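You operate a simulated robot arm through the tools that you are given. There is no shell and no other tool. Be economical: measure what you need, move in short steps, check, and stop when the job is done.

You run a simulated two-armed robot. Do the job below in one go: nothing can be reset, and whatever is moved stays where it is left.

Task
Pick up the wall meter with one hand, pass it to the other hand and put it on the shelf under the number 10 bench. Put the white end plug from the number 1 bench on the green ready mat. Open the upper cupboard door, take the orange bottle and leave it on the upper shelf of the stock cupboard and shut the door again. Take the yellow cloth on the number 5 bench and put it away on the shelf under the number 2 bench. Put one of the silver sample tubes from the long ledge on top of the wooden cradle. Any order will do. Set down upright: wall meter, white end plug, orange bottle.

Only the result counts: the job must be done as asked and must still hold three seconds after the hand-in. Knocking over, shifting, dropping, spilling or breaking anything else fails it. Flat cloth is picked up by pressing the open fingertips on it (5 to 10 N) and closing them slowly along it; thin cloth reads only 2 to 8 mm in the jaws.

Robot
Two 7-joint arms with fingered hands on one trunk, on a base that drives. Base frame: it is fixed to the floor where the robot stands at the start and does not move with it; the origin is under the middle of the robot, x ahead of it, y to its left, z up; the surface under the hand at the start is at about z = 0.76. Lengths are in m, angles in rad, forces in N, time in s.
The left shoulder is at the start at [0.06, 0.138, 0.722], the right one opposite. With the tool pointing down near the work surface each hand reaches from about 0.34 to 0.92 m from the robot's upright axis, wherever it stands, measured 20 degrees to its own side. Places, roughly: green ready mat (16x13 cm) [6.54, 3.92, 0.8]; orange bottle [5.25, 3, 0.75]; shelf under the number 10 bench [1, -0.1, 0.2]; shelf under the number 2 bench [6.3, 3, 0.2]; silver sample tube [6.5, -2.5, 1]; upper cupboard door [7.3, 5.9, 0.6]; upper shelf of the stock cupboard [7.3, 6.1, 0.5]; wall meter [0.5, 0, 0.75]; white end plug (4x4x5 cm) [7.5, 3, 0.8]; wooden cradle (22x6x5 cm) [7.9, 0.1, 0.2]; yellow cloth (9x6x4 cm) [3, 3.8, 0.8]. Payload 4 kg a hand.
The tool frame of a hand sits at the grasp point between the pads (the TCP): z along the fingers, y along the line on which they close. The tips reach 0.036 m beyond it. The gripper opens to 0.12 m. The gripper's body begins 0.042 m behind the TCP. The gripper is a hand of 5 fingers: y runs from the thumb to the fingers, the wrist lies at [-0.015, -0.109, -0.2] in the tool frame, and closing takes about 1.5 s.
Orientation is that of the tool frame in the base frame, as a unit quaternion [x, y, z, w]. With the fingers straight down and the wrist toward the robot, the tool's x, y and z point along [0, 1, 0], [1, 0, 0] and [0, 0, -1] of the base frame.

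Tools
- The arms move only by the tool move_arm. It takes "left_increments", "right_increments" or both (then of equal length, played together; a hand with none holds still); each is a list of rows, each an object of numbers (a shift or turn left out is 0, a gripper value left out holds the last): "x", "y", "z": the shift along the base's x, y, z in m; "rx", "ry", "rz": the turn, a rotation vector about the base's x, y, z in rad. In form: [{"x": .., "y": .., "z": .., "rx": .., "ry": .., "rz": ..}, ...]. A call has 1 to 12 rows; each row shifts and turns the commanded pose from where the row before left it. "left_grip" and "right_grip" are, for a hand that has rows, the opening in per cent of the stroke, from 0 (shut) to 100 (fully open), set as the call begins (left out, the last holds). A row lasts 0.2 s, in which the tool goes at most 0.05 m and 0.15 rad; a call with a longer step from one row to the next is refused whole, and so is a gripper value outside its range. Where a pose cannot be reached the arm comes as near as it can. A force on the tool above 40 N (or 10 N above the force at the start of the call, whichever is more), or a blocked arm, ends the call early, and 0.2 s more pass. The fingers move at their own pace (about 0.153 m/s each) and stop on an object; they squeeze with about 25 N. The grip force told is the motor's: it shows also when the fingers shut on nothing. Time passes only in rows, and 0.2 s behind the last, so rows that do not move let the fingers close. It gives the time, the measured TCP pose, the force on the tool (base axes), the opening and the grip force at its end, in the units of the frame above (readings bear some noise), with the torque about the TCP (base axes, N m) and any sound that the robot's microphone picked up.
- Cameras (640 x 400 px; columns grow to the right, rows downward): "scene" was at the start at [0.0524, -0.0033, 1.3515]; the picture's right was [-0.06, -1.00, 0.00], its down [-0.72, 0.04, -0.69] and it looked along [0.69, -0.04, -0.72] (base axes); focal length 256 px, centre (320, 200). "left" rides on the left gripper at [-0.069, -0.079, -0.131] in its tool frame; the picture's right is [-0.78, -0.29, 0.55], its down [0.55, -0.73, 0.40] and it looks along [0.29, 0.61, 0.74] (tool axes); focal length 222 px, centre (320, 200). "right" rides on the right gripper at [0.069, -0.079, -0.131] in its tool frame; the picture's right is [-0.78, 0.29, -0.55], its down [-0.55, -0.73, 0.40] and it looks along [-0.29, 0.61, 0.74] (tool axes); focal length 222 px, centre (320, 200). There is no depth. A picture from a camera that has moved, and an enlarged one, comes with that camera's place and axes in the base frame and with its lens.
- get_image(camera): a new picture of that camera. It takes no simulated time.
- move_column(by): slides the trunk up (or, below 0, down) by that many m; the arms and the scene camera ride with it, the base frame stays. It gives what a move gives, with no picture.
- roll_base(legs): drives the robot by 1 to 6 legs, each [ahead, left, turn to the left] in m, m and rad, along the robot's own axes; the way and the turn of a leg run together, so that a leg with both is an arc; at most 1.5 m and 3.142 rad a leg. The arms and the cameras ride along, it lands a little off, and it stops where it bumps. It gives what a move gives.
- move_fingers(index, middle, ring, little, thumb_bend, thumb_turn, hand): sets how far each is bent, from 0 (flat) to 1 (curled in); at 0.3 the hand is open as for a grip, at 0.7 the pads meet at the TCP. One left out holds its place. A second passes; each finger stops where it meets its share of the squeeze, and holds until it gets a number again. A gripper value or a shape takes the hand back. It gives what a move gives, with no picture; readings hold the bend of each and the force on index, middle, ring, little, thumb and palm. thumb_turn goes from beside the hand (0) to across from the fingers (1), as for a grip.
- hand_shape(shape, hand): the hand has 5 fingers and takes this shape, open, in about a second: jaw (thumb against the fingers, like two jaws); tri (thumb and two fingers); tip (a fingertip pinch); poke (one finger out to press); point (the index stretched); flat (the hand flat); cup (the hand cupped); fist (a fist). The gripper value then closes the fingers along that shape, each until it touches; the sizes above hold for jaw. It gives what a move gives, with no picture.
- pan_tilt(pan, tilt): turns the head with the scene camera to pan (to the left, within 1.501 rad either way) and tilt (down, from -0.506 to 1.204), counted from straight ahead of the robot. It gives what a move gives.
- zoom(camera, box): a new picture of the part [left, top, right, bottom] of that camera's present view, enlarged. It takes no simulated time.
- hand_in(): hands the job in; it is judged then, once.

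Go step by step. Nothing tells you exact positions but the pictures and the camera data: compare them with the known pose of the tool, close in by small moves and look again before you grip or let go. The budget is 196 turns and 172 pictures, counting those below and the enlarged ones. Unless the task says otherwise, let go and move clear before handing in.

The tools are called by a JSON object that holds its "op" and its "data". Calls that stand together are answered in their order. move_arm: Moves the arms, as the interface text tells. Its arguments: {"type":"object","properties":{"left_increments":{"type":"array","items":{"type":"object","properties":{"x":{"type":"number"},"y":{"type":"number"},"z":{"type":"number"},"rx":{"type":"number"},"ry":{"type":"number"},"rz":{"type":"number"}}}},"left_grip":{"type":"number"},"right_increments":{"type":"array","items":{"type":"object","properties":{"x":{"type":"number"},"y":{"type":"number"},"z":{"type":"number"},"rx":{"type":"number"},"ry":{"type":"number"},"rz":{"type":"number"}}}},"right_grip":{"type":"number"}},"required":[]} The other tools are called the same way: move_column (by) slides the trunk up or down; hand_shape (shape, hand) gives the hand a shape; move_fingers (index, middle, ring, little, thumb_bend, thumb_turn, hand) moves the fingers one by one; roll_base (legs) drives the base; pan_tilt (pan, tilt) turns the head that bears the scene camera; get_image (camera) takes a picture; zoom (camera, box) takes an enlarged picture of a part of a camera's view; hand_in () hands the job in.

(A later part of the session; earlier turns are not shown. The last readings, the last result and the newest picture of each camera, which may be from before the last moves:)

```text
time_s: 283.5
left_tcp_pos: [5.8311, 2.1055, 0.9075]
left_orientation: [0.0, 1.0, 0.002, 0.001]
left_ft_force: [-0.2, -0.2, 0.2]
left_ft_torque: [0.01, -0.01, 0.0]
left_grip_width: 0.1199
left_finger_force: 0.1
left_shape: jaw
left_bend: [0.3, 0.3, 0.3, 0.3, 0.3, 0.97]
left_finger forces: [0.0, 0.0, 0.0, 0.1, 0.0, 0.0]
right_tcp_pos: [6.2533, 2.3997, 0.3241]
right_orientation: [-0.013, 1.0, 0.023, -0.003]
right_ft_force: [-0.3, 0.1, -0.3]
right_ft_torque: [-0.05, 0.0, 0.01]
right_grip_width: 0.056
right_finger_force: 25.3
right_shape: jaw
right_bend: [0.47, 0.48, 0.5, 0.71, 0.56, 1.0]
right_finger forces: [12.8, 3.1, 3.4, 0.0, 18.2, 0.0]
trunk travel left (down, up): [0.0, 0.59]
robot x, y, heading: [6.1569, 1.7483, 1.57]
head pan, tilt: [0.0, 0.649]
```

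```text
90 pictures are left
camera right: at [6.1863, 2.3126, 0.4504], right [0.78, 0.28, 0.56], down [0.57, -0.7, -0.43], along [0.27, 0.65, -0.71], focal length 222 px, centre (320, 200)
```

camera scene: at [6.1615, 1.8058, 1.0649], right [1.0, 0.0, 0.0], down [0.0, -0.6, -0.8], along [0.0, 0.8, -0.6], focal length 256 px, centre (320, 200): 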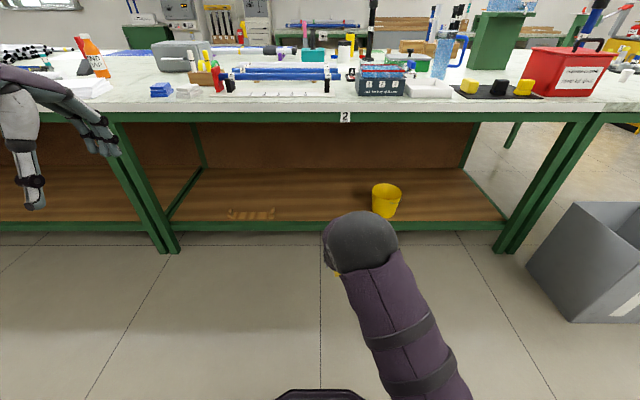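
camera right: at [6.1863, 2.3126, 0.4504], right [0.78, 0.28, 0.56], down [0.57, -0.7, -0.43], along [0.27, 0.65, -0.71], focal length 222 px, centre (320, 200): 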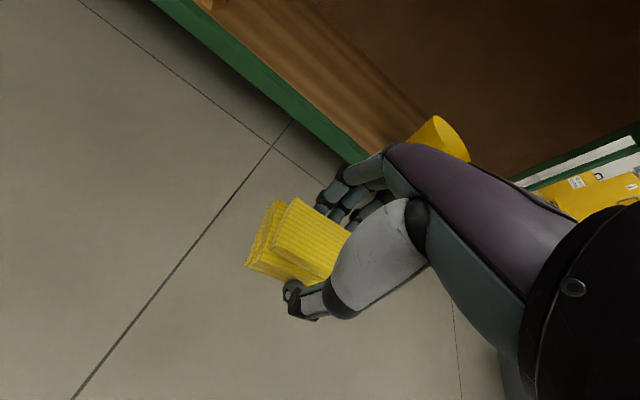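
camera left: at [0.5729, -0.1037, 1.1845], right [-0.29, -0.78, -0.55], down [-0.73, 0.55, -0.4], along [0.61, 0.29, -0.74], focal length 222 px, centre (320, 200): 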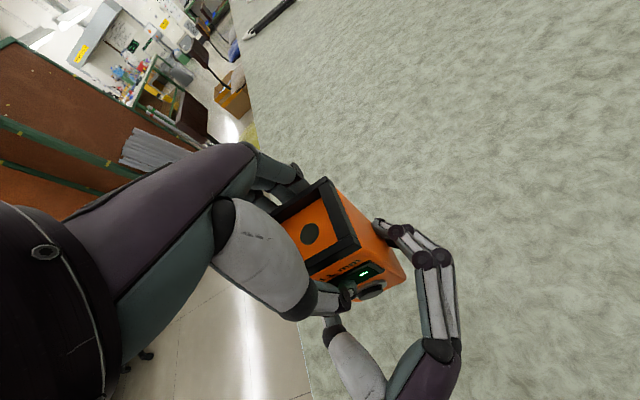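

Triangulating, the front rail is at y≈2.78, z≈0.17, and the pot at x≈6.5. I'll drive in with the cloth above the rail.

{"op": "roll_base", "data": {"legs": [[0.5, 0, 0]]}}

{"op": "get_image", "data": {"camera": "right"}}

{"op": "get_image", "data": {"camera": "scene"}}

```text
time_s: 286.5
left_tcp_pos: [5.8384, 2.604, 0.9078]
left_orientation: [0.006, 1.0, 0.002, 0.0]
left_ft_force: [-0.4, 0.4, 1.1]
left_ft_torque: [-0.01, -0.01, -0.05]
left_grip_width: 0.12
left_finger_force: 0.1
left_shape: jaw
left_bend: [0.3, 0.3, 0.3, 0.3, 0.3, 0.97]
left_finger forces: [0.0, 0.1, 0.0, 0.0, 0.0, 0.0]
right_tcp_pos: [6.2615, 2.896, 0.3252]
right_orientation: [-0.008, 1.0, 0.024, -0.003]
right_ft_force: [-0.3, 0.3, -0.2]
right_ft_torque: [-0.01, 0.01, 0.0]
right_grip_width: 0.0563
right_finger_force: 25.3
right_shape: jaw
right_bend: [0.47, 0.48, 0.5, 0.71, 0.56, 1.0]
right_finger forces: [12.8, 3.1, 3.4, 0.0, 18.2, 0.1]
trunk travel left (down, up): [0.0, 0.59]
robot x, y, heading: [6.1619, 2.2377, 1.558]
head pan, tilt: [0.0, 0.649]
```

```text
89 pictures are left
camera right: at [6.1951, 2.8084, 0.4504], right [0.78, 0.28, 0.56], down [0.56, -0.71, -0.43], along [0.27, 0.65, -0.71], focal length 222 px, centre (320, 200)
```

right: 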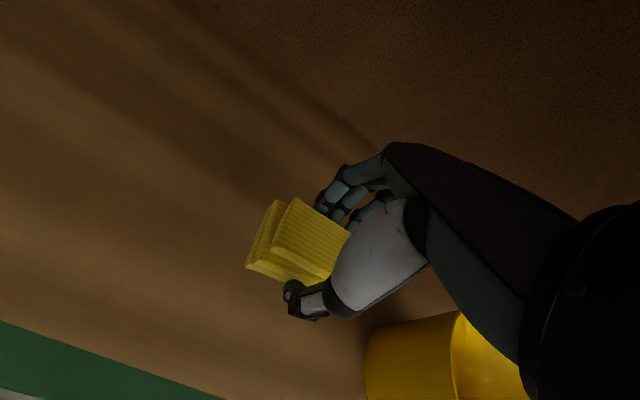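

```text
88 pictures are left
camera scene: at [6.1652, 2.302, 1.0649], right [1.0, -0.01, 0.0], down [-0.01, -0.6, -0.8], along [0.01, 0.8, -0.6], focal length 256 px, centre (320, 200)
```

scene: 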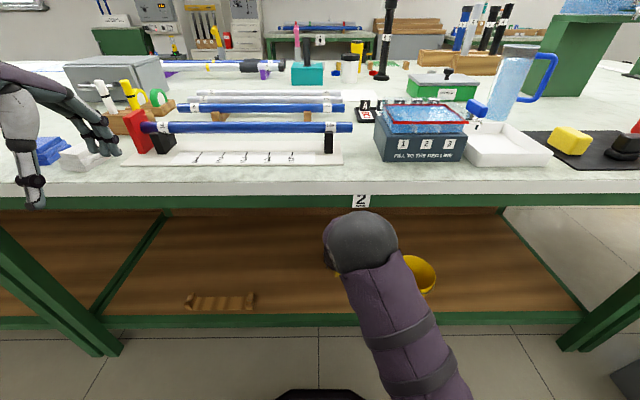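

The cloth is inside, left of the pot. I'll lower it to the board, watching the force.

{"op": "move_arm", "data": {"right_increments": [{"z": -0.03}, {"z": -0.03}, {"z": -0.015}, {"z": -0.005}, {"z": -0.005}, {}]}}

{"op": "move_arm", "data": {"right_increments": [{"z": -0.005}, {"z": -0.004}, {}]}}

{"op": "get_image", "data": {"camera": "right"}}

```text
time_s: 287.9
left_tcp_pos: [5.8377, 2.6042, 0.9086]
left_orientation: [0.005, 1.0, 0.001, 0.001]
left_ft_force: [-0.4, 0.3, 0.0]
left_ft_torque: [0.02, -0.03, 0.04]
left_grip_width: 0.1199
left_finger_force: 0.1
left_shape: jaw
left_bend: [0.3, 0.3, 0.3, 0.3, 0.3, 0.97]
left_finger forces: [0.0, 0.0, 0.0, 0.0, 0.0, 0.1]
right_tcp_pos: [6.2658, 2.8973, 0.2388]
right_orientation: [-0.008, 1.0, 0.024, -0.002]
right_ft_force: [-0.4, -0.1, 0.1]
right_ft_torque: [0.01, -0.01, 0.0]
right_grip_width: 0.0563
right_finger_force: 25.5
right_shape: jaw
right_bend: [0.47, 0.48, 0.5, 0.71, 0.56, 1.0]
right_finger forces: [12.7, 3.1, 3.3, 0.0, 18.3, 0.0]
trunk travel left (down, up): [0.0, 0.59]
robot x, y, heading: [6.1621, 2.246, 1.556]
head pan, tilt: [0.0, 0.649]
```

```text
time_s: 288.7
left_tcp_pos: [5.838, 2.604, 0.9069]
left_orientation: [0.006, 1.0, 0.002, 0.001]
left_ft_force: [0.0, -0.1, 0.0]
left_ft_torque: [0.0, 0.01, 0.01]
left_grip_width: 0.12
left_finger_force: 0.0
left_shape: jaw
left_bend: [0.3, 0.3, 0.3, 0.3, 0.3, 0.97]
left_finger forces: [0.0, 0.1, 0.1, 0.0, 0.0, 0.1]
right_tcp_pos: [6.2633, 2.8959, 0.2295]
right_orientation: [-0.008, 1.0, 0.023, -0.002]
right_ft_force: [-0.7, -0.9, -0.8]
right_ft_torque: [0.01, -0.02, 0.01]
right_grip_width: 0.0561
right_finger_force: 25.2
right_shape: jaw
right_bend: [0.47, 0.48, 0.5, 0.71, 0.56, 1.0]
right_finger forces: [12.8, 3.0, 3.4, 0.0, 18.3, 0.1]
trunk travel left (down, up): [0.0, 0.59]
robot x, y, heading: [6.1643, 2.244, 1.559]
head pan, tilt: [0.0, 0.649]
```

```text
87 pictures are left
camera right: at [6.1952, 2.8097, 0.3566], right [0.78, 0.28, 0.56], down [0.56, -0.71, -0.43], along [0.27, 0.65, -0.71], focal length 222 px, centre (320, 200)
```

right: 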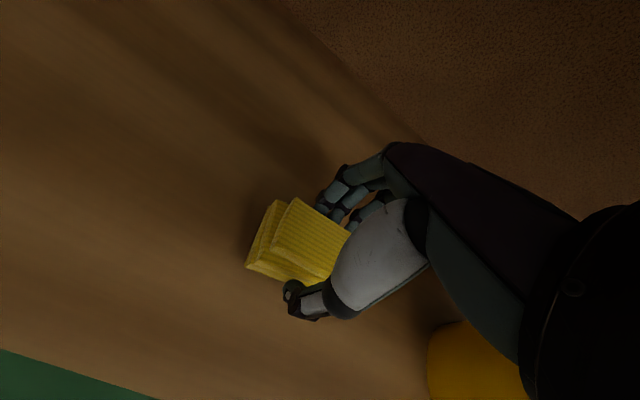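

{"op": "move_arm", "data": {"right_increments": [{"z": -0.005}, {"z": -0.004}, {"z": -0.004}, {}]}}

{"op": "move_arm", "data": {"right_increments": [{"z": -0.004}, {"z": -0.003}, {}]}}

```text
time_s: 289.7
left_tcp_pos: [5.8377, 2.6032, 0.9084]
left_orientation: [0.005, 1.0, 0.001, 0.0]
left_ft_force: [-0.9, -0.1, 0.6]
left_ft_torque: [0.02, 0.01, -0.03]
left_grip_width: 0.1199
left_finger_force: 0.2
left_shape: jaw
left_bend: [0.3, 0.3, 0.3, 0.3, 0.3, 0.97]
left_finger forces: [0.0, 0.1, 0.1, 0.0, 0.1, 0.0]
right_tcp_pos: [6.2635, 2.8948, 0.2186]
right_orientation: [-0.008, 1.0, 0.025, -0.002]
right_ft_force: [1.8, -2.4, 11.4]
right_ft_torque: [-0.22, 0.03, 0.04]
right_grip_width: 0.0562
right_finger_force: 25.1
right_shape: jaw
right_bend: [0.47, 0.48, 0.5, 0.71, 0.56, 1.0]
right_finger forces: [12.8, 3.0, 3.6, 0.0, 26.4, 0.0]
trunk travel left (down, up): [0.0, 0.59]
robot x, y, heading: [6.1633, 2.2446, 1.558]
head pan, tilt: [0.0, 0.649]
```

```text
time_s: 290.2
left_tcp_pos: [5.8393, 2.6035, 0.9085]
left_orientation: [0.005, 1.0, 0.001, 0.001]
left_ft_force: [0.5, -0.2, -1.0]
left_ft_torque: [-0.01, 0.04, 0.02]
left_grip_width: 0.12
left_finger_force: 0.0
left_shape: jaw
left_bend: [0.3, 0.3, 0.3, 0.3, 0.3, 0.97]
left_finger forces: [0.1, 0.1, 0.1, 0.0, 0.1, 0.0]
right_tcp_pos: [6.2633, 2.8988, 0.2182]
right_orientation: [-0.007, 1.0, 0.029, -0.003]
right_ft_force: [0.9, -6.7, 20.9]
right_ft_torque: [-0.94, 0.02, 0.07]
right_grip_width: 0.0553
right_finger_force: 25.4
right_shape: jaw
right_bend: [0.48, 0.49, 0.51, 0.71, 0.56, 1.0]
right_finger forces: [11.6, 2.5, 2.5, 0.0, 35.8, 0.0]
trunk travel left (down, up): [0.0, 0.59]
robot x, y, heading: [6.1618, 2.2415, 1.559]
head pan, tilt: [0.0, 0.649]
stopped in row 2 (right hand): the force on the tool passed its limit at 46 N (the readings are from after the stop); the commanded pose is now the measured one
```

Contact with the board (z≈0.18). I'll ease up 2 mm, open, and lift the hand clear.

{"op": "move_arm", "data": {"right_grip": 85, "right_increments": [{"z": 0.003}, {}, {}, {}, {}, {}, {"z": 0.02}, {"z": 0.03}, {"z": 0.03}, {"z": 0.02}]}}

{"op": "get_image", "data": {"camera": "right"}}

```text
time_s: 292.4
left_tcp_pos: [5.8384, 2.6041, 0.9083]
left_orientation: [0.005, 1.0, 0.002, 0.001]
left_ft_force: [0.4, 0.3, -0.9]
left_ft_torque: [-0.05, 0.02, 0.01]
left_grip_width: 0.12
left_finger_force: 0.1
left_shape: jaw
left_bend: [0.3, 0.3, 0.3, 0.3, 0.3, 0.97]
left_finger forces: [0.0, 0.0, 0.0, 0.1, 0.0, 0.0]
right_tcp_pos: [6.2627, 2.8987, 0.3179]
right_orientation: [-0.007, 1.0, 0.028, -0.004]
right_ft_force: [0.0, -0.2, 0.8]
right_ft_torque: [0.01, 0.01, 0.0]
right_grip_width: 0.1017
right_finger_force: 0.1
right_shape: jaw
right_bend: [0.31, 0.34, 0.33, 0.44, 0.37, 0.98]
right_finger forces: [0.0, 0.1, 0.0, 0.1, 0.1, 0.0]
trunk travel left (down, up): [0.0, 0.59]
robot x, y, heading: [6.1609, 2.2412, 1.555]
head pan, tilt: [0.0, 0.649]
```

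```text
86 pictures are left
camera right: at [6.1948, 2.8105, 0.4442], right [0.78, 0.27, 0.56], down [0.56, -0.7, -0.44], along [0.27, 0.66, -0.7], focal length 222 px, centre (320, 200)
```

right: 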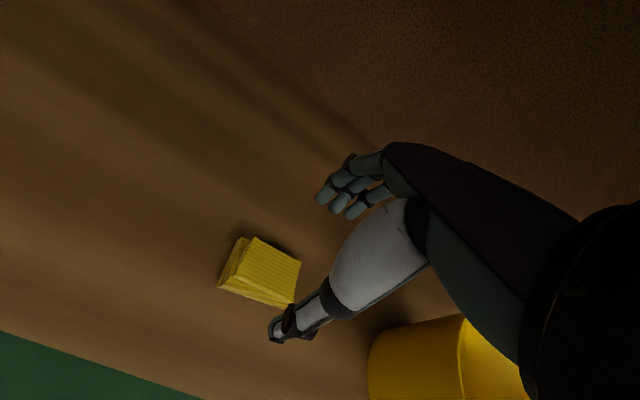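

The cloth is put away. I'll back out, raise up, and shift left toward the orange bottle.

{"op": "roll_base", "data": {"legs": [[-0.5, 0, 0.012]]}}

{"op": "move_column", "data": {"by": 0.4}}

{"op": "move_arm", "data": {"right_grip": 100, "right_increments": [{"z": 0.04}, {"z": 0.04}, {"z": 0.04}, {"z": 0.04}, {"z": 0.04}, {"z": 0.04}, {"z": 0.04}, {"z": 0.04}, {"y": -0.04, "x": 0.03}, {"y": -0.04, "x": 0.03}, {"y": -0.04, "x": 0.03}, {"x": 0.03}]}}

{"op": "roll_base", "data": {"legs": [[0.3, 0.85, 0]]}}

{"op": "get_image", "data": {"camera": "scene"}}

```text
time_s: 295.3
left_tcp_pos: [5.8304, 2.1, 0.9075]
left_orientation: [0.0, 1.0, 0.001, 0.0]
left_ft_force: [-0.7, -0.5, 0.2]
left_ft_torque: [0.0, 0.0, 0.01]
left_grip_width: 0.1199
left_finger_force: 0.1
left_shape: jaw
left_bend: [0.3, 0.3, 0.3, 0.3, 0.3, 0.97]
left_finger forces: [0.0, 0.0, 0.0, 0.1, 0.1, 0.0]
right_tcp_pos: [6.252, 2.3994, 0.3185]
right_orientation: [-0.013, 1.0, 0.028, -0.004]
right_ft_force: [-0.6, 0.3, -0.6]
right_ft_torque: [0.01, 0.04, -0.01]
right_grip_width: 0.102
right_finger_force: 0.1
right_shape: jaw
right_bend: [0.31, 0.34, 0.33, 0.44, 0.37, 0.98]
right_finger forces: [0.1, 0.0, 0.1, 0.0, 0.0, 0.1]
trunk travel left (down, up): [0.0, 0.59]
robot x, y, heading: [6.1626, 1.7436, 1.574]
head pan, tilt: [0.0, 0.649]
```

```text
time_s: 299.1
left_tcp_pos: [5.8316, 2.101, 1.3077]
left_orientation: [0.0, 1.0, 0.001, 0.001]
left_ft_force: [-0.7, -0.4, -0.1]
left_ft_torque: [0.0, -0.01, 0.03]
left_grip_width: 0.1199
left_finger_force: 0.1
left_shape: jaw
left_bend: [0.3, 0.3, 0.3, 0.3, 0.3, 0.97]
left_finger forces: [0.0, 0.0, 0.0, 0.0, 0.1, 0.0]
right_tcp_pos: [6.2519, 2.3991, 0.7192]
right_orientation: [-0.013, 1.0, 0.027, -0.003]
right_ft_force: [-1.1, 0.0, 0.1]
right_ft_torque: [-0.03, 0.04, 0.0]
right_grip_width: 0.1017
right_finger_force: 0.1
right_shape: jaw
right_bend: [0.31, 0.34, 0.33, 0.44, 0.37, 0.98]
right_finger forces: [0.0, 0.1, 0.0, 0.0, 0.0, 0.0]
trunk travel left (down, up): [-0.4, 0.19]
robot x, y, heading: [6.1588, 1.7459, 1.57]
head pan, tilt: [0.0, 0.649]
```

```text
time_s: 301.8
left_tcp_pos: [5.8316, 2.1001, 1.3076]
left_orientation: [-0.001, 1.0, 0.002, 0.001]
left_ft_force: [0.6, -0.4, 0.1]
left_ft_torque: [0.03, 0.01, 0.02]
left_grip_width: 0.1197
left_finger_force: 0.1
left_shape: jaw
left_bend: [0.3, 0.3, 0.3, 0.3, 0.3, 0.97]
left_finger forces: [0.0, 0.2, 0.0, 0.0, 0.0, 0.1]
right_tcp_pos: [6.3694, 2.2768, 1.0378]
right_orientation: [-0.014, 1.0, 0.027, -0.004]
right_ft_force: [0.8, 0.6, -0.5]
right_ft_torque: [-0.01, 0.03, -0.02]
right_grip_width: 0.1196
right_finger_force: 0.1
right_shape: jaw
right_bend: [0.3, 0.3, 0.3, 0.3, 0.3, 0.97]
right_finger forces: [0.1, 0.1, 0.0, 0.1, 0.1, 0.0]
trunk travel left (down, up): [-0.4, 0.19]
robot x, y, heading: [6.1574, 1.7412, 1.576]
head pan, tilt: [0.0, 0.649]
```

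```text
time_s: 306.5
left_tcp_pos: [4.9879, 2.4184, 1.307]
left_orientation: [0.01, 1.0, 0.001, 0.0]
left_ft_force: [-0.5, 0.2, 0.0]
left_ft_torque: [0.0, -0.01, 0.01]
left_grip_width: 0.1202
left_finger_force: 0.1
left_shape: jaw
left_bend: [0.3, 0.3, 0.3, 0.3, 0.3, 0.97]
left_finger forces: [0.0, 0.1, 0.0, 0.0, 0.0, 0.1]
right_tcp_pos: [5.5307, 2.5816, 1.0378]
right_orientation: [-0.002, 1.0, 0.027, -0.003]
right_ft_force: [-0.1, -0.5, 0.9]
right_ft_torque: [0.0, -0.02, 0.0]
right_grip_width: 0.1201
right_finger_force: 0.1
right_shape: jaw
right_bend: [0.3, 0.3, 0.3, 0.3, 0.3, 0.97]
right_finger forces: [0.0, 0.0, 0.0, 0.0, 0.0, 0.0]
trunk travel left (down, up): [-0.4, 0.19]
robot x, y, heading: [5.3078, 2.0538, 1.549]
head pan, tilt: [0.0, 0.649]
```

```text
85 pictures are left
camera scene: at [5.3117, 2.1118, 1.4649], right [1.0, -0.02, 0.0], down [-0.01, -0.6, -0.8], along [0.02, 0.8, -0.6], focal length 256 px, centre (320, 200)
```

scene: 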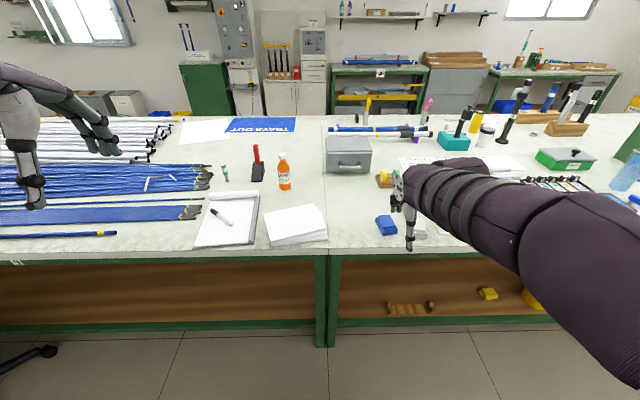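

The bottle stands at about [5.17, 3.09], 6 cm wide and 18 cm tall. I'll turn the left hand to a forward-pointing handshake pose and move closer.

{"op": "move_arm", "data": {"left_increments": [{"rx": 0.086, "ry": -0.086, "rz": 0.086}, {"rx": 0.086, "ry": -0.086, "rz": 0.086}, {"rx": 0.086, "ry": -0.086, "rz": 0.086}, {"rx": 0.086, "ry": -0.086, "rz": 0.086}, {"rx": 0.086, "ry": -0.086, "rz": 0.086}, {"rx": 0.086, "ry": -0.086, "rz": 0.086}, {"rx": 0.086, "ry": -0.086, "rz": 0.086}, {"rx": 0.086, "ry": -0.086, "rz": 0.086}, {"rx": 0.086, "ry": -0.086, "rz": 0.086}, {"rx": 0.086, "ry": -0.086, "rz": 0.086}, {"rx": 0.086, "ry": -0.086, "rz": 0.086}, {"rx": 0.086, "ry": -0.086, "rz": 0.086}]}}

{"op": "move_arm", "data": {"left_increments": [{"rx": 0.086, "ry": -0.086, "rz": 0.086, "z": -0.02}, {"rx": 0.086, "ry": -0.086, "rz": 0.086, "z": -0.02}, {"z": -0.04, "x": 0.01}, {"z": -0.04, "x": 0.02}, {"z": -0.04, "x": 0.02}, {"z": -0.04, "x": 0.02}, {"z": -0.04, "x": 0.02}, {"x": 0.03}, {"x": 0.03}, {"x": 0.03}]}}

{"op": "roll_base", "data": {"legs": [[0.25, 0, 0.022]]}}

{"op": "get_image", "data": {"camera": "left"}}

{"op": "get_image", "data": {"camera": "scene"}}

```text
time_s: 308.8
left_tcp_pos: [5.0042, 2.4709, 1.2582]
left_orientation: [-0.374, 0.758, 0.305, 0.439]
left_ft_force: [-0.7, 0.2, 0.2]
left_ft_torque: [-0.01, 0.0, 0.0]
left_grip_width: 0.1198
left_finger_force: 0.1
left_shape: jaw
left_bend: [0.3, 0.3, 0.3, 0.3, 0.3, 0.97]
left_finger forces: [0.1, 0.1, 0.1, 0.1, 0.1, 0.0]
right_tcp_pos: [5.5306, 2.5822, 1.0405]
right_orientation: [-0.002, 1.0, 0.028, -0.003]
right_ft_force: [0.1, 0.1, 0.2]
right_ft_torque: [-0.04, -0.05, -0.01]
right_grip_width: 0.1197
right_finger_force: 0.1
right_shape: jaw
right_bend: [0.3, 0.3, 0.3, 0.3, 0.3, 0.97]
right_finger forces: [0.0, 0.0, 0.0, 0.0, 0.1, 0.1]
trunk travel left (down, up): [-0.4, 0.19]
robot x, y, heading: [5.3092, 2.0545, 1.549]
head pan, tilt: [0.0, 0.649]
stopped in row 11 (left hand): the arm was blocked; the commanded pose is now the measured one
```

```text
time_s: 311.0
left_tcp_pos: [5.1352, 2.4666, 1.1311]
left_orientation: [-0.419, 0.654, 0.379, 0.502]
left_ft_force: [0.2, 0.5, -0.4]
left_ft_torque: [-0.03, -0.01, 0.0]
left_grip_width: 0.1201
left_finger_force: 0.0
left_shape: jaw
left_bend: [0.3, 0.3, 0.3, 0.3, 0.3, 0.97]
left_finger forces: [0.1, 0.0, 0.0, 0.0, 0.0, 0.0]
left hand out of reach, approached as far as the arm can: row 5, 6, 7
right_tcp_pos: [5.5311, 2.5823, 1.0381]
right_orientation: [-0.002, 1.0, 0.029, -0.004]
right_ft_force: [0.0, -0.5, 0.1]
right_ft_torque: [0.0, 0.02, -0.02]
right_grip_width: 0.1199
right_finger_force: 0.0
right_shape: jaw
right_bend: [0.3, 0.3, 0.3, 0.3, 0.3, 0.97]
right_finger forces: [0.0, 0.0, 0.0, 0.1, 0.0, 0.1]
trunk travel left (down, up): [-0.4, 0.19]
robot x, y, heading: [5.311, 2.0523, 1.549]
head pan, tilt: [0.0, 0.649]
```

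```text
time_s: 312.8
left_tcp_pos: [5.1239, 2.7144, 1.1306]
left_orientation: [-0.429, 0.648, 0.386, 0.497]
left_ft_force: [-0.1, -1.5, 0.6]
left_ft_torque: [0.01, -0.01, 0.05]
left_grip_width: 0.12
left_finger_force: 0.0
left_shape: jaw
left_bend: [0.3, 0.3, 0.3, 0.3, 0.3, 0.97]
left_finger forces: [0.1, 0.1, 0.1, 0.0, 0.0, 0.0]
right_tcp_pos: [5.5169, 2.8419, 1.037]
right_orientation: [-0.015, 1.0, 0.026, -0.004]
right_ft_force: [-0.8, 0.2, -0.3]
right_ft_torque: [-0.04, 0.02, 0.0]
right_grip_width: 0.1197
right_finger_force: 0.1
right_shape: jaw
right_bend: [0.3, 0.3, 0.3, 0.3, 0.3, 0.97]
right_finger forces: [0.1, 0.1, 0.0, 0.0, 0.0, 0.1]
trunk travel left (down, up): [-0.4, 0.19]
robot x, y, heading: [5.308, 2.304, 1.576]
head pan, tilt: [0.0, 0.649]
```

```text
84 pictures are left
camera left: at [5.1678, 2.5789, 1.2207], right [0.55, 0.54, 0.63], down [0.74, 0.03, -0.67], along [-0.38, 0.84, -0.39], focal length 222 px, centre (320, 200)
```

left: 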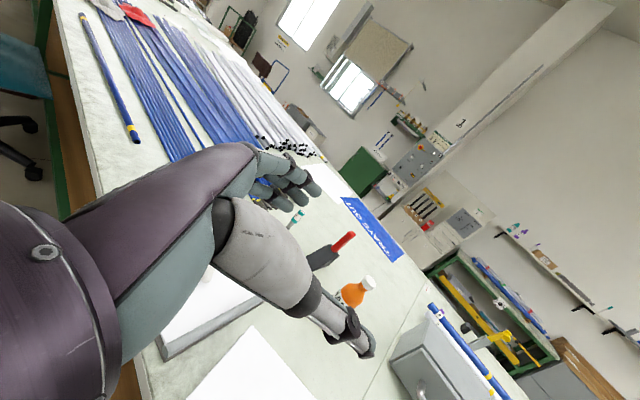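

```text
83 pictures are left
camera scene: at [5.3126, 2.3658, 1.4649], right [1.0, 0.01, 0.0], down [0.0, -0.61, -0.8], along [0.0, 0.8, -0.61], focal length 256 px, centre (320, 200)
```

scene: 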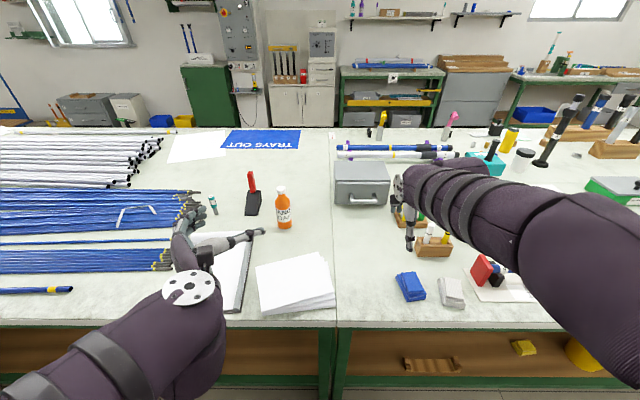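

The turn is 0.4 rad short. I'll complete it while moving to a spot in front of the bottle.

{"op": "move_arm", "data": {"left_grip": 85, "left_increments": [{"x": 0.006, "y": 0.01, "z": -0.03, "rx": 0.049, "ry": -0.027, "rz": 0.083}, {"x": 0.006, "y": 0.01, "z": -0.03, "rx": 0.049, "ry": -0.027, "rz": 0.083}, {"x": 0.006, "y": 0.01, "z": -0.03, "rx": 0.049, "ry": -0.027, "rz": 0.083}, {"x": 0.006, "y": 0.01, "z": -0.03, "rx": 0.049, "ry": -0.027, "rz": 0.083}, {"x": 0.006, "y": 0.01, "z": -0.03}, {"x": 0.006, "y": 0.01, "z": -0.03}, {"x": 0.006, "y": 0.01, "z": -0.03}, {"x": 0.006, "y": 0.01, "z": -0.03}, {}]}}

{"op": "get_image", "data": {"camera": "left"}}

{"op": "get_image", "data": {"camera": "scene"}}

```text
time_s: 314.0
left_tcp_pos: [5.1576, 2.7608, 1.0081]
left_orientation: [0.557, -0.459, -0.427, -0.546]
left_ft_force: [-0.2, 0.4, 0.4]
left_ft_torque: [-0.01, -0.01, 0.03]
left_grip_width: 0.102
left_finger_force: 0.0
left_shape: jaw
left_bend: [0.31, 0.34, 0.33, 0.44, 0.37, 0.98]
left_finger forces: [0.0, 0.0, 0.0, 0.1, 0.0, 0.0]
left hand out of reach, approached as far as the arm can: row 1
right_tcp_pos: [5.5173, 2.8411, 1.0377]
right_orientation: [-0.015, 0.999, 0.028, -0.003]
right_ft_force: [0.0, -0.7, 0.6]
right_ft_torque: [0.03, 0.0, -0.01]
right_grip_width: 0.1199
right_finger_force: 0.1
right_shape: jaw
right_bend: [0.3, 0.3, 0.3, 0.3, 0.3, 0.97]
right_finger forces: [0.1, 0.1, 0.0, 0.1, 0.1, 0.0]
trunk travel left (down, up): [-0.4, 0.19]
robot x, y, heading: [5.3174, 2.3045, 1.576]
head pan, tilt: [0.0, 0.649]
stopped in row 5 (left hand): the arm was blocked; the commanded pose is now the measured one
```

```text
82 pictures are left
camera left: at [5.2177, 2.6318, 1.098], right [0.13, 0.58, 0.81], down [0.85, 0.36, -0.39], along [-0.52, 0.73, -0.44], focal length 222 px, centre (320, 200)
```

left: 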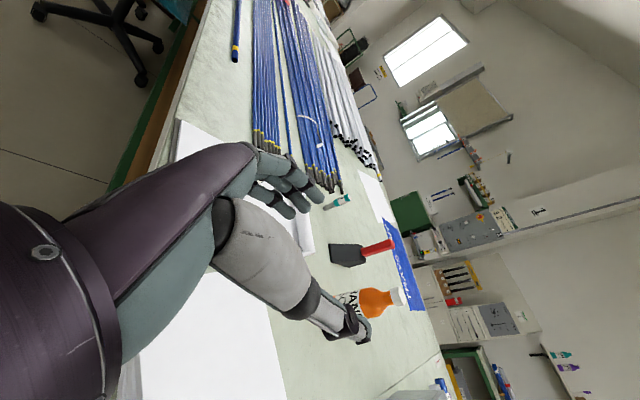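

```text
81 pictures are left
camera scene: at [5.3128, 2.3646, 1.465], right [1.0, 0.01, 0.0], down [0.0, -0.6, -0.8], along [0.0, 0.8, -0.6], focal length 256 px, centre (320, 200)
```

scene: 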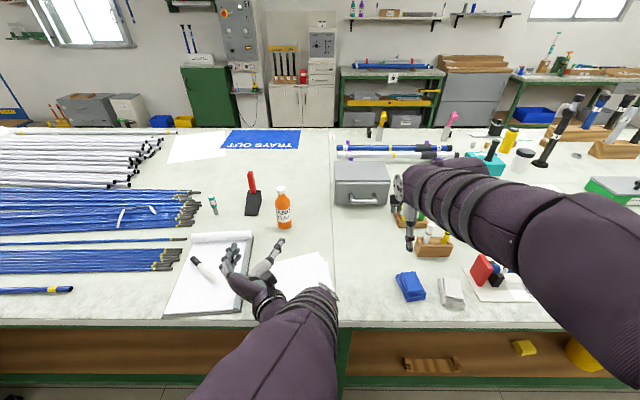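

The left elbow is probably fouling the bench edge. I'll back off, raise the trunk, and then finish the turn.

{"op": "roll_base", "data": {"legs": [[-0.2, 0, 0]]}}

{"op": "move_column", "data": {"by": 0.15}}

{"op": "move_arm", "data": {"left_increments": [{"y": 0.03, "rx": 0.011, "ry": 0.054, "rz": 0.005}, {"y": 0.03, "rx": 0.011, "ry": 0.054, "rz": 0.005}, {"y": 0.03, "rx": 0.011, "ry": 0.054, "rz": 0.005}, {"y": 0.03, "rx": 0.011, "ry": 0.054, "rz": 0.005}, {"z": -0.03}, {"z": -0.03}, {"z": -0.03}, {}]}}

{"op": "get_image", "data": {"camera": "scene"}}

```text
time_s: 315.6
left_tcp_pos: [5.1575, 2.5684, 1.008]
left_orientation: [0.557, -0.459, -0.427, -0.545]
left_ft_force: [-0.5, 0.1, -1.1]
left_ft_torque: [-0.02, -0.02, 0.04]
left_grip_width: 0.1018
left_finger_force: 0.0
left_shape: jaw
left_bend: [0.31, 0.34, 0.33, 0.44, 0.37, 0.98]
left_finger forces: [0.0, 0.0, 0.0, 0.0, 0.0, 0.1]
right_tcp_pos: [5.5175, 2.6487, 1.0389]
right_orientation: [-0.018, 0.999, 0.028, -0.004]
right_ft_force: [0.3, -0.6, -0.5]
right_ft_torque: [0.0, -0.01, -0.02]
right_grip_width: 0.1198
right_finger_force: 0.0
right_shape: jaw
right_bend: [0.3, 0.3, 0.3, 0.3, 0.3, 0.97]
right_finger forces: [0.0, 0.0, 0.1, 0.0, 0.0, 0.1]
trunk travel left (down, up): [-0.4, 0.19]
robot x, y, heading: [5.3114, 2.1149, 1.579]
head pan, tilt: [0.0, 0.649]
```

```text
time_s: 317.3
left_tcp_pos: [5.1575, 2.5685, 1.1577]
left_orientation: [0.557, -0.459, -0.427, -0.545]
left_ft_force: [-0.3, -0.6, 0.9]
left_ft_torque: [0.02, 0.02, 0.03]
left_grip_width: 0.1021
left_finger_force: 0.0
left_shape: jaw
left_bend: [0.31, 0.34, 0.33, 0.44, 0.37, 0.98]
left_finger forces: [0.0, 0.0, 0.0, 0.0, 0.0, 0.0]
right_tcp_pos: [5.5164, 2.6505, 1.1877]
right_orientation: [-0.018, 0.999, 0.027, -0.004]
right_ft_force: [-0.3, 0.7, -0.3]
right_ft_torque: [-0.02, 0.01, 0.0]
right_grip_width: 0.1199
right_finger_force: 0.1
right_shape: jaw
right_bend: [0.3, 0.3, 0.3, 0.3, 0.3, 0.97]
right_finger forces: [0.1, 0.1, 0.0, 0.1, 0.1, 0.0]
trunk travel left (down, up): [-0.55, 0.04]
robot x, y, heading: [5.3122, 2.1115, 1.581]
head pan, tilt: [0.0, 0.649]
```

```text
time_s: 319.1
left_tcp_pos: [5.159, 2.6911, 1.0661]
left_orientation: [0.501, -0.499, -0.5, -0.499]
left_ft_force: [-1.0, 0.0, 0.5]
left_ft_torque: [0.02, 0.02, 0.0]
left_grip_width: 0.1019
left_finger_force: 0.0
left_shape: jaw
left_bend: [0.31, 0.34, 0.33, 0.44, 0.37, 0.98]
left_finger forces: [0.0, 0.1, 0.0, 0.1, 0.0, 0.0]
right_tcp_pos: [5.5176, 2.6495, 1.1871]
right_orientation: [-0.017, 0.999, 0.027, -0.004]
right_ft_force: [0.1, 0.0, -0.6]
right_ft_torque: [-0.02, 0.02, 0.01]
right_grip_width: 0.1198
right_finger_force: 0.1
right_shape: jaw
right_bend: [0.3, 0.3, 0.3, 0.3, 0.3, 0.97]
right_finger forces: [0.1, 0.0, 0.0, 0.0, 0.0, 0.0]
trunk travel left (down, up): [-0.55, 0.04]
robot x, y, heading: [5.3116, 2.1128, 1.576]
head pan, tilt: [0.0, 0.649]
```

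```text
80 pictures are left
camera scene: at [5.3137, 2.1729, 1.615], right [1.0, 0.01, 0.0], down [0.01, -0.6, -0.8], along [-0.01, 0.8, -0.6], focal length 256 px, centre (320, 200)
```

scene: 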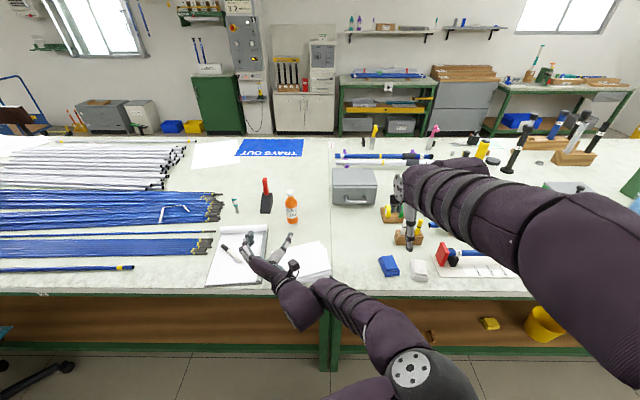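

Orientation is right now. The bottle is at [5.165, 3.089]. I'll lower the hand to bottle mid-height in front of it.

{"op": "move_arm", "data": {"left_increments": [{"x": 0.001, "y": 0.022, "z": -0.03}, {"x": 0.001, "y": 0.022, "z": -0.03}, {"x": 0.001, "y": 0.022, "z": -0.03}, {"x": 0.001, "y": 0.022, "z": -0.03}, {"x": 0.001, "y": 0.022, "z": -0.03}, {"x": 0.001, "y": 0.022, "z": -0.03}, {}]}}

{"op": "get_image", "data": {"camera": "left"}}

{"op": "get_image", "data": {"camera": "scene"}}

```text
time_s: 320.7
left_tcp_pos: [5.1727, 2.7913, 0.9387]
left_orientation: [0.501, -0.5, -0.5, -0.499]
left_ft_force: [-0.1, 0.3, -0.4]
left_ft_torque: [0.01, 0.01, -0.01]
left_grip_width: 0.1022
left_finger_force: 0.0
left_shape: jaw
left_bend: [0.31, 0.34, 0.33, 0.44, 0.37, 0.98]
left_finger forces: [0.0, 0.1, 0.0, 0.1, 0.1, 0.0]
left hand out of reach, approached as far as the arm can: row 5, 6
right_tcp_pos: [5.5167, 2.6487, 1.1874]
right_orientation: [-0.018, 0.999, 0.028, -0.004]
right_ft_force: [0.2, -0.6, -0.8]
right_ft_torque: [0.02, 0.01, -0.02]
right_grip_width: 0.1197
right_finger_force: 0.1
right_shape: jaw
right_bend: [0.3, 0.3, 0.3, 0.3, 0.3, 0.97]
right_finger forces: [0.0, 0.0, 0.1, 0.0, 0.0, 0.1]
trunk travel left (down, up): [-0.55, 0.04]
robot x, y, heading: [5.3123, 2.1127, 1.581]
head pan, tilt: [0.0, 0.649]
```

```text
79 pictures are left
camera left: at [5.2537, 2.6614, 1.0094], right [0.29, 0.55, 0.78], down [0.73, 0.4, -0.55], along [-0.61, 0.74, -0.29], focal length 222 px, centre (320, 200)
```

left: 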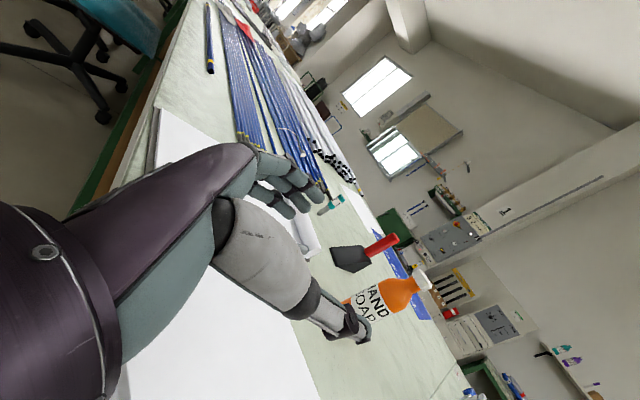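

```text
78 pictures are left
camera scene: at [5.3138, 2.1728, 1.615], right [1.0, 0.01, 0.0], down [0.01, -0.6, -0.8], along [-0.01, 0.8, -0.6], focal length 256 px, centre (320, 200)
```

scene: 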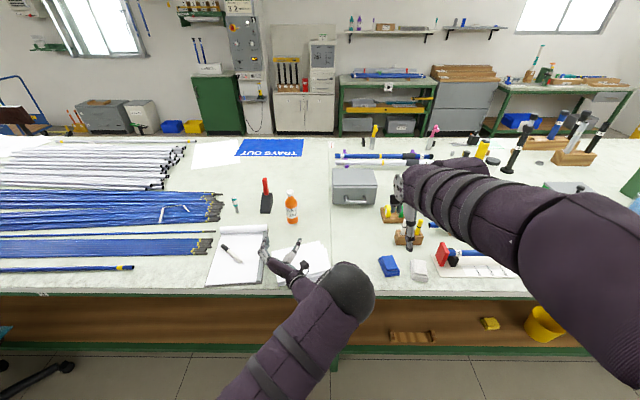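

The wrist limits the arm here, but the pose is good. I'll lower the trunk by 5.5 cm and use the base to advance on the bottle.

{"op": "move_column", "data": {"by": -0.055}}

{"op": "roll_base", "data": {"legs": [[0.17, 0, 0]]}}

{"op": "get_image", "data": {"camera": "left"}}

{"op": "get_image", "data": {"camera": "scene"}}

```text
time_s: 321.7
left_tcp_pos: [5.1725, 2.7914, 0.8837]
left_orientation: [-0.5, 0.499, 0.5, 0.5]
left_ft_force: [-0.8, 0.2, -0.1]
left_ft_torque: [-0.02, 0.02, 0.04]
left_grip_width: 0.1021
left_finger_force: 0.0
left_shape: jaw
left_bend: [0.31, 0.34, 0.33, 0.44, 0.37, 0.98]
left_finger forces: [0.0, 0.1, 0.0, 0.1, 0.0, 0.1]
right_tcp_pos: [5.5163, 2.6503, 1.1323]
right_orientation: [-0.017, 0.999, 0.028, -0.004]
right_ft_force: [-0.6, -0.1, -0.2]
right_ft_torque: [0.01, -0.01, -0.02]
right_grip_width: 0.1198
right_finger_force: 0.0
right_shape: jaw
right_bend: [0.3, 0.3, 0.3, 0.3, 0.3, 0.97]
right_finger forces: [0.0, 0.0, 0.0, 0.1, 0.0, 0.1]
trunk travel left (down, up): [-0.495, 0.095]
robot x, y, heading: [5.3134, 2.1137, 1.582]
head pan, tilt: [0.0, 0.649]
```

```text
time_s: 323.1
left_tcp_pos: [5.173, 2.9664, 0.8844]
left_orientation: [0.501, -0.5, -0.499, -0.5]
left_ft_force: [0.4, 0.1, 0.0]
left_ft_torque: [0.02, -0.01, -0.01]
left_grip_width: 0.1021
left_finger_force: 0.0
left_shape: jaw
left_bend: [0.31, 0.34, 0.33, 0.44, 0.37, 0.98]
left_finger forces: [0.1, 0.0, 0.0, 0.0, 0.0, 0.0]
right_tcp_pos: [5.5165, 2.8226, 1.1325]
right_orientation: [-0.016, 1.0, 0.027, -0.003]
right_ft_force: [0.3, 0.1, 0.0]
right_ft_torque: [0.0, 0.01, -0.01]
right_grip_width: 0.1196
right_finger_force: 0.1
right_shape: jaw
right_bend: [0.3, 0.3, 0.3, 0.3, 0.3, 0.97]
right_finger forces: [0.1, 0.0, 0.0, 0.0, 0.1, 0.0]
trunk travel left (down, up): [-0.495, 0.095]
robot x, y, heading: [5.3119, 2.286, 1.579]
head pan, tilt: [0.0, 0.649]
```

```text
77 pictures are left
camera left: at [5.2531, 2.8348, 0.9537], right [0.29, 0.55, 0.78], down [0.74, 0.4, -0.55], along [-0.61, 0.74, -0.29], focal length 222 px, centre (320, 200)
```

left: 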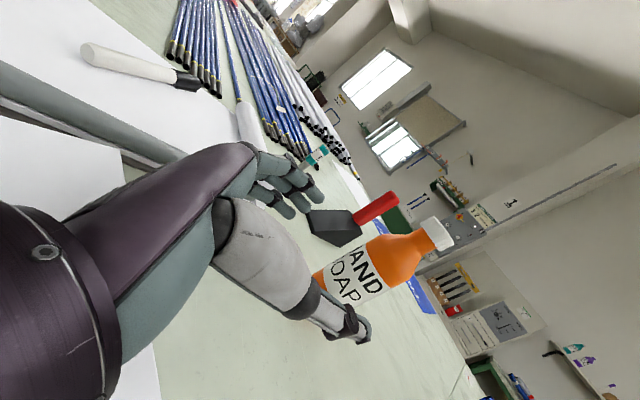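

```text
76 pictures are left
camera scene: at [5.3126, 2.347, 1.5598], right [1.0, 0.01, 0.0], down [0.0, -0.61, -0.8], along [-0.01, 0.8, -0.61], focal length 256 px, centre (320, 200)
```

scene: 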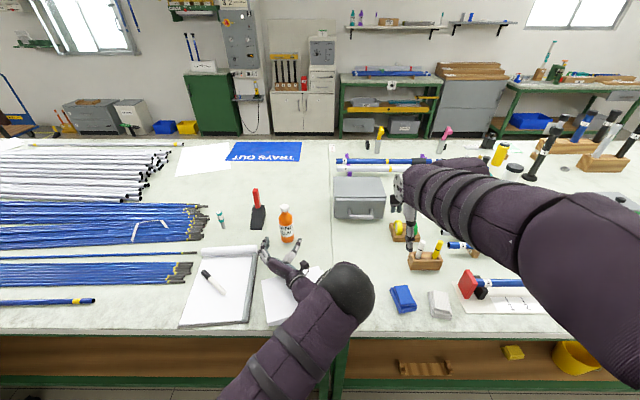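

The bottle is aligned between thumb and fingers. I'll advance the last 11 cm and close.

{"op": "roll_base", "data": {"legs": [[0.11, 0, 0]]}}

{"op": "get_image", "data": {"camera": "left"}}

{"op": "move_arm", "data": {"left_grip": 0, "left_increments": [{}, {}, {}, {}, {}, {}, {}, {}]}}

{"op": "get_image", "data": {"camera": "left"}}

```text
time_s: 324.3
left_tcp_pos: [5.1718, 3.0729, 0.8842]
left_orientation: [0.501, -0.5, -0.499, -0.5]
left_ft_force: [0.5, 0.5, -0.1]
left_ft_torque: [0.06, -0.01, 0.0]
left_grip_width: 0.1019
left_finger_force: 0.1
left_shape: jaw
left_bend: [0.31, 0.34, 0.33, 0.44, 0.37, 0.98]
left_finger forces: [0.1, 0.1, 0.0, 0.0, 0.0, 0.1]
right_tcp_pos: [5.5162, 2.9298, 1.1322]
right_orientation: [-0.017, 0.999, 0.027, -0.004]
right_ft_force: [-0.4, 0.3, 0.3]
right_ft_torque: [-0.03, -0.02, 0.04]
right_grip_width: 0.1198
right_finger_force: 0.1
right_shape: jaw
right_bend: [0.3, 0.3, 0.3, 0.3, 0.3, 0.97]
right_finger forces: [0.0, 0.0, 0.1, 0.1, 0.1, 0.0]
trunk travel left (down, up): [-0.495, 0.095]
robot x, y, heading: [5.31, 2.3953, 1.578]
head pan, tilt: [0.0, 0.649]
```

```text
75 pictures are left
camera left: at [5.2519, 2.9416, 0.9535], right [0.29, 0.55, 0.78], down [0.74, 0.4, -0.55], along [-0.61, 0.74, -0.29], focal length 222 px, centre (320, 200)
```

left: 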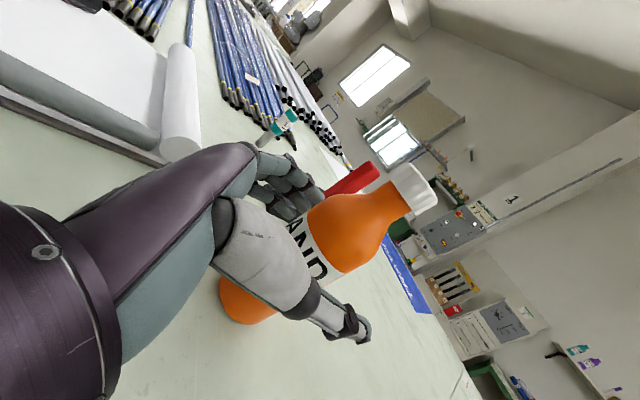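

```text
time_s: 326.1
left_tcp_pos: [5.1722, 3.0708, 0.885]
left_orientation: [0.5, -0.5, -0.5, -0.5]
left_ft_force: [-1.5, 2.0, 4.6]
left_ft_torque: [0.05, 0.21, -0.06]
left_grip_width: 0.0329
left_finger_force: 24.8
left_shape: jaw
left_bend: [0.55, 0.57, 0.53, 0.71, 0.69, 1.0]
left_finger forces: [10.9, 5.6, 2.7, 2.0, 19.9, 0.0]
right_tcp_pos: [5.5144, 2.9283, 1.1327]
right_orientation: [-0.017, 0.999, 0.027, -0.004]
right_ft_force: [0.3, 0.8, 0.1]
right_ft_torque: [0.02, 0.0, 0.01]
right_grip_width: 0.1196
right_finger_force: 0.2
right_shape: jaw
right_bend: [0.3, 0.3, 0.3, 0.3, 0.3, 0.97]
right_finger forces: [0.0, 0.1, 0.0, 0.1, 0.0, 0.0]
trunk travel left (down, up): [-0.495, 0.095]
robot x, y, heading: [5.3124, 2.3943, 1.58]
head pan, tilt: [0.0, 0.649]
```

```text
74 pictures are left
camera left: at [5.2519, 2.9405, 0.9545], right [0.29, 0.55, 0.78], down [0.74, 0.4, -0.55], along [-0.61, 0.74, -0.29], focal length 222 px, centre (320, 200)
```

left: 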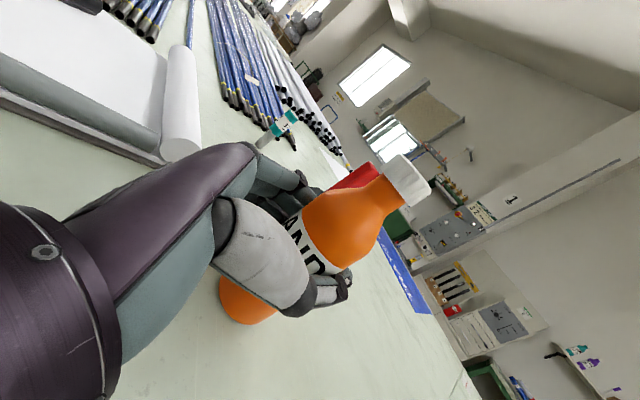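

The fingers closed on the bottle (20 N). I'll lift it a little to test.

{"op": "move_arm", "data": {"left_increments": [{"z": 0.01}, {"z": 0.02}, {"z": 0.02}, {}]}}

{"op": "get_image", "data": {"camera": "left"}}

{"op": "zoom", "data": {"camera": "scene", "box": [220, 180, 380, 280]}}

```text
time_s: 327.1
left_tcp_pos: [5.1717, 3.0727, 0.9347]
left_orientation: [0.501, -0.5, -0.5, -0.499]
left_ft_force: [-0.6, 0.1, -2.8]
left_ft_torque: [0.0, 0.01, 0.01]
left_grip_width: 0.0232
left_finger_force: 24.6
left_shape: jaw
left_bend: [0.74, 0.63, 0.62, 0.71, 0.76, 1.0]
left_finger forces: [8.6, 0.0, 2.2, 1.7, 11.8, 0.1]
right_tcp_pos: [5.5156, 2.9283, 1.1326]
right_orientation: [-0.018, 0.999, 0.027, -0.004]
right_ft_force: [-0.2, 0.6, -0.2]
right_ft_torque: [-0.01, -0.01, 0.01]
right_grip_width: 0.1197
right_finger_force: 0.1
right_shape: jaw
right_bend: [0.3, 0.3, 0.3, 0.3, 0.3, 0.97]
right_finger forces: [0.0, 0.0, 0.1, 0.1, 0.0, 0.0]
trunk travel left (down, up): [-0.495, 0.095]
robot x, y, heading: [5.309, 2.3963, 1.575]
head pan, tilt: [0.0, 0.649]
```

```text
73 pictures are left
camera left: at [5.2519, 2.9413, 1.0047], right [0.29, 0.55, 0.78], down [0.74, 0.4, -0.55], along [-0.61, 0.74, -0.29], focal length 222 px, centre (320, 200)
```

left: 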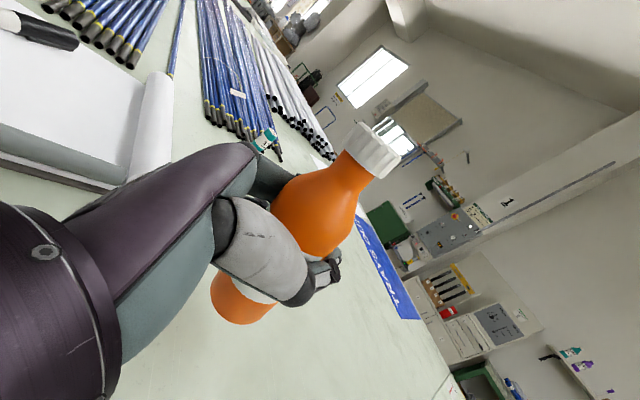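

```text
4.00 times, centred on (300, 230) of scene
camera zoom: at [5.3117, 2.4526, 1.5599], right [1.0, 0.01, 0.0], down [0.0, -0.6, -0.8], along [-0.01, 0.8, -0.6], focal length 1022 px, centre (400, 80)
```

zoom: 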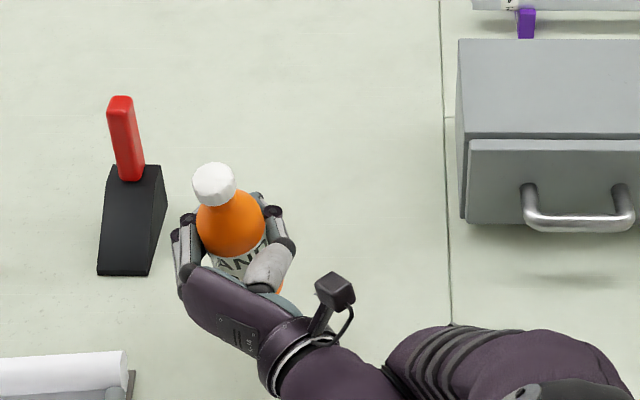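

The bottle is held but tilted by about 10°. I'll set it back down, open, and look so I can regrip it deeper.

{"op": "move_arm", "data": {"left_increments": [{"z": -0.02}, {"z": -0.02}, {"z": -0.007}, {}]}}

{"op": "move_arm", "data": {"left_grip": 80, "left_increments": [{}, {}, {}, {}, {}, {}]}}

{"op": "get_image", "data": {"camera": "left"}}

{"op": "zoom", "data": {"camera": "scene", "box": [220, 180, 380, 280]}}

```text
time_s: 328.1
left_tcp_pos: [5.1713, 3.0722, 0.8891]
left_orientation: [0.501, -0.498, -0.5, -0.5]
left_ft_force: [0.0, 0.4, 1.7]
left_ft_torque: [0.01, 0.04, -0.01]
left_grip_width: 0.0238
left_finger_force: 25.1
left_shape: jaw
left_bend: [0.74, 0.63, 0.63, 0.71, 0.76, 1.0]
left_finger forces: [9.0, 0.0, 2.2, 1.7, 12.0, 0.0]
right_tcp_pos: [5.515, 2.9282, 1.1323]
right_orientation: [-0.017, 0.999, 0.027, -0.004]
right_ft_force: [0.2, -0.2, -0.3]
right_ft_torque: [0.0, -0.01, -0.02]
right_grip_width: 0.1197
right_finger_force: 0.0
right_shape: jaw
right_bend: [0.3, 0.3, 0.3, 0.3, 0.3, 0.97]
right_finger forces: [0.0, 0.0, 0.0, 0.1, 0.0, 0.1]
trunk travel left (down, up): [-0.495, 0.095]
robot x, y, heading: [5.3099, 2.3942, 1.578]
head pan, tilt: [0.0, 0.649]
```

```text
time_s: 329.5
left_tcp_pos: [5.1723, 3.0709, 0.8889]
left_orientation: [0.502, -0.5, -0.499, -0.5]
left_ft_force: [0.1, -0.6, 0.5]
left_ft_torque: [-0.02, 0.0, 0.02]
left_grip_width: 0.0957
left_finger_force: 0.1
left_shape: jaw
left_bend: [0.32, 0.35, 0.34, 0.51, 0.39, 0.99]
left_finger forces: [0.1, 0.0, 0.0, 0.0, 0.0, 0.0]
right_tcp_pos: [5.5151, 2.929, 1.1331]
right_orientation: [-0.018, 0.999, 0.027, -0.004]
right_ft_force: [0.2, -1.3, -0.3]
right_ft_torque: [-0.04, 0.02, 0.02]
right_grip_width: 0.1197
right_finger_force: 0.1
right_shape: jaw
right_bend: [0.3, 0.3, 0.3, 0.3, 0.3, 0.97]
right_finger forces: [0.1, 0.0, 0.1, 0.0, 0.1, 0.0]
trunk travel left (down, up): [-0.495, 0.095]
robot x, y, heading: [5.3129, 2.3952, 1.577]
head pan, tilt: [0.0, 0.649]
```

```text
71 pictures are left
camera left: at [5.2515, 2.9403, 0.9595], right [0.29, 0.55, 0.78], down [0.74, 0.4, -0.55], along [-0.61, 0.74, -0.29], focal length 222 px, centre (320, 200)
```

left: 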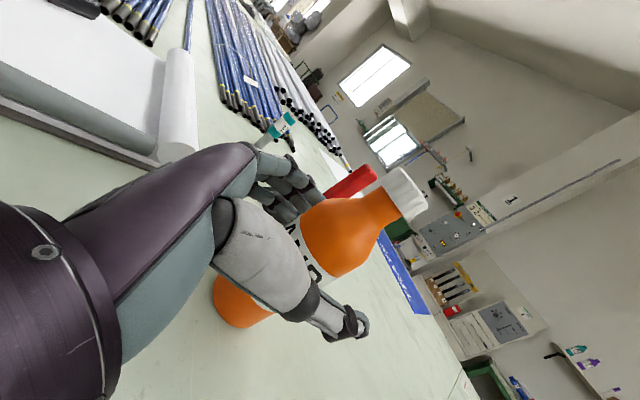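

```text
4.00 times, centred on (300, 230) of scene
camera zoom: at [5.3117, 2.4522, 1.5599], right [1.0, 0.01, 0.0], down [0.0, -0.6, -0.8], along [-0.01, 0.8, -0.6], focal length 1022 px, centre (400, 80)
```

zoom: 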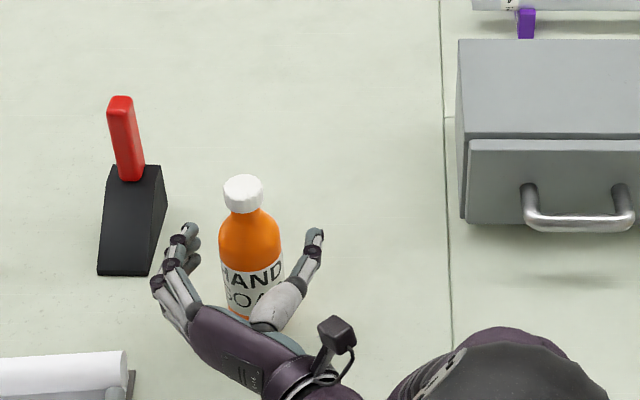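

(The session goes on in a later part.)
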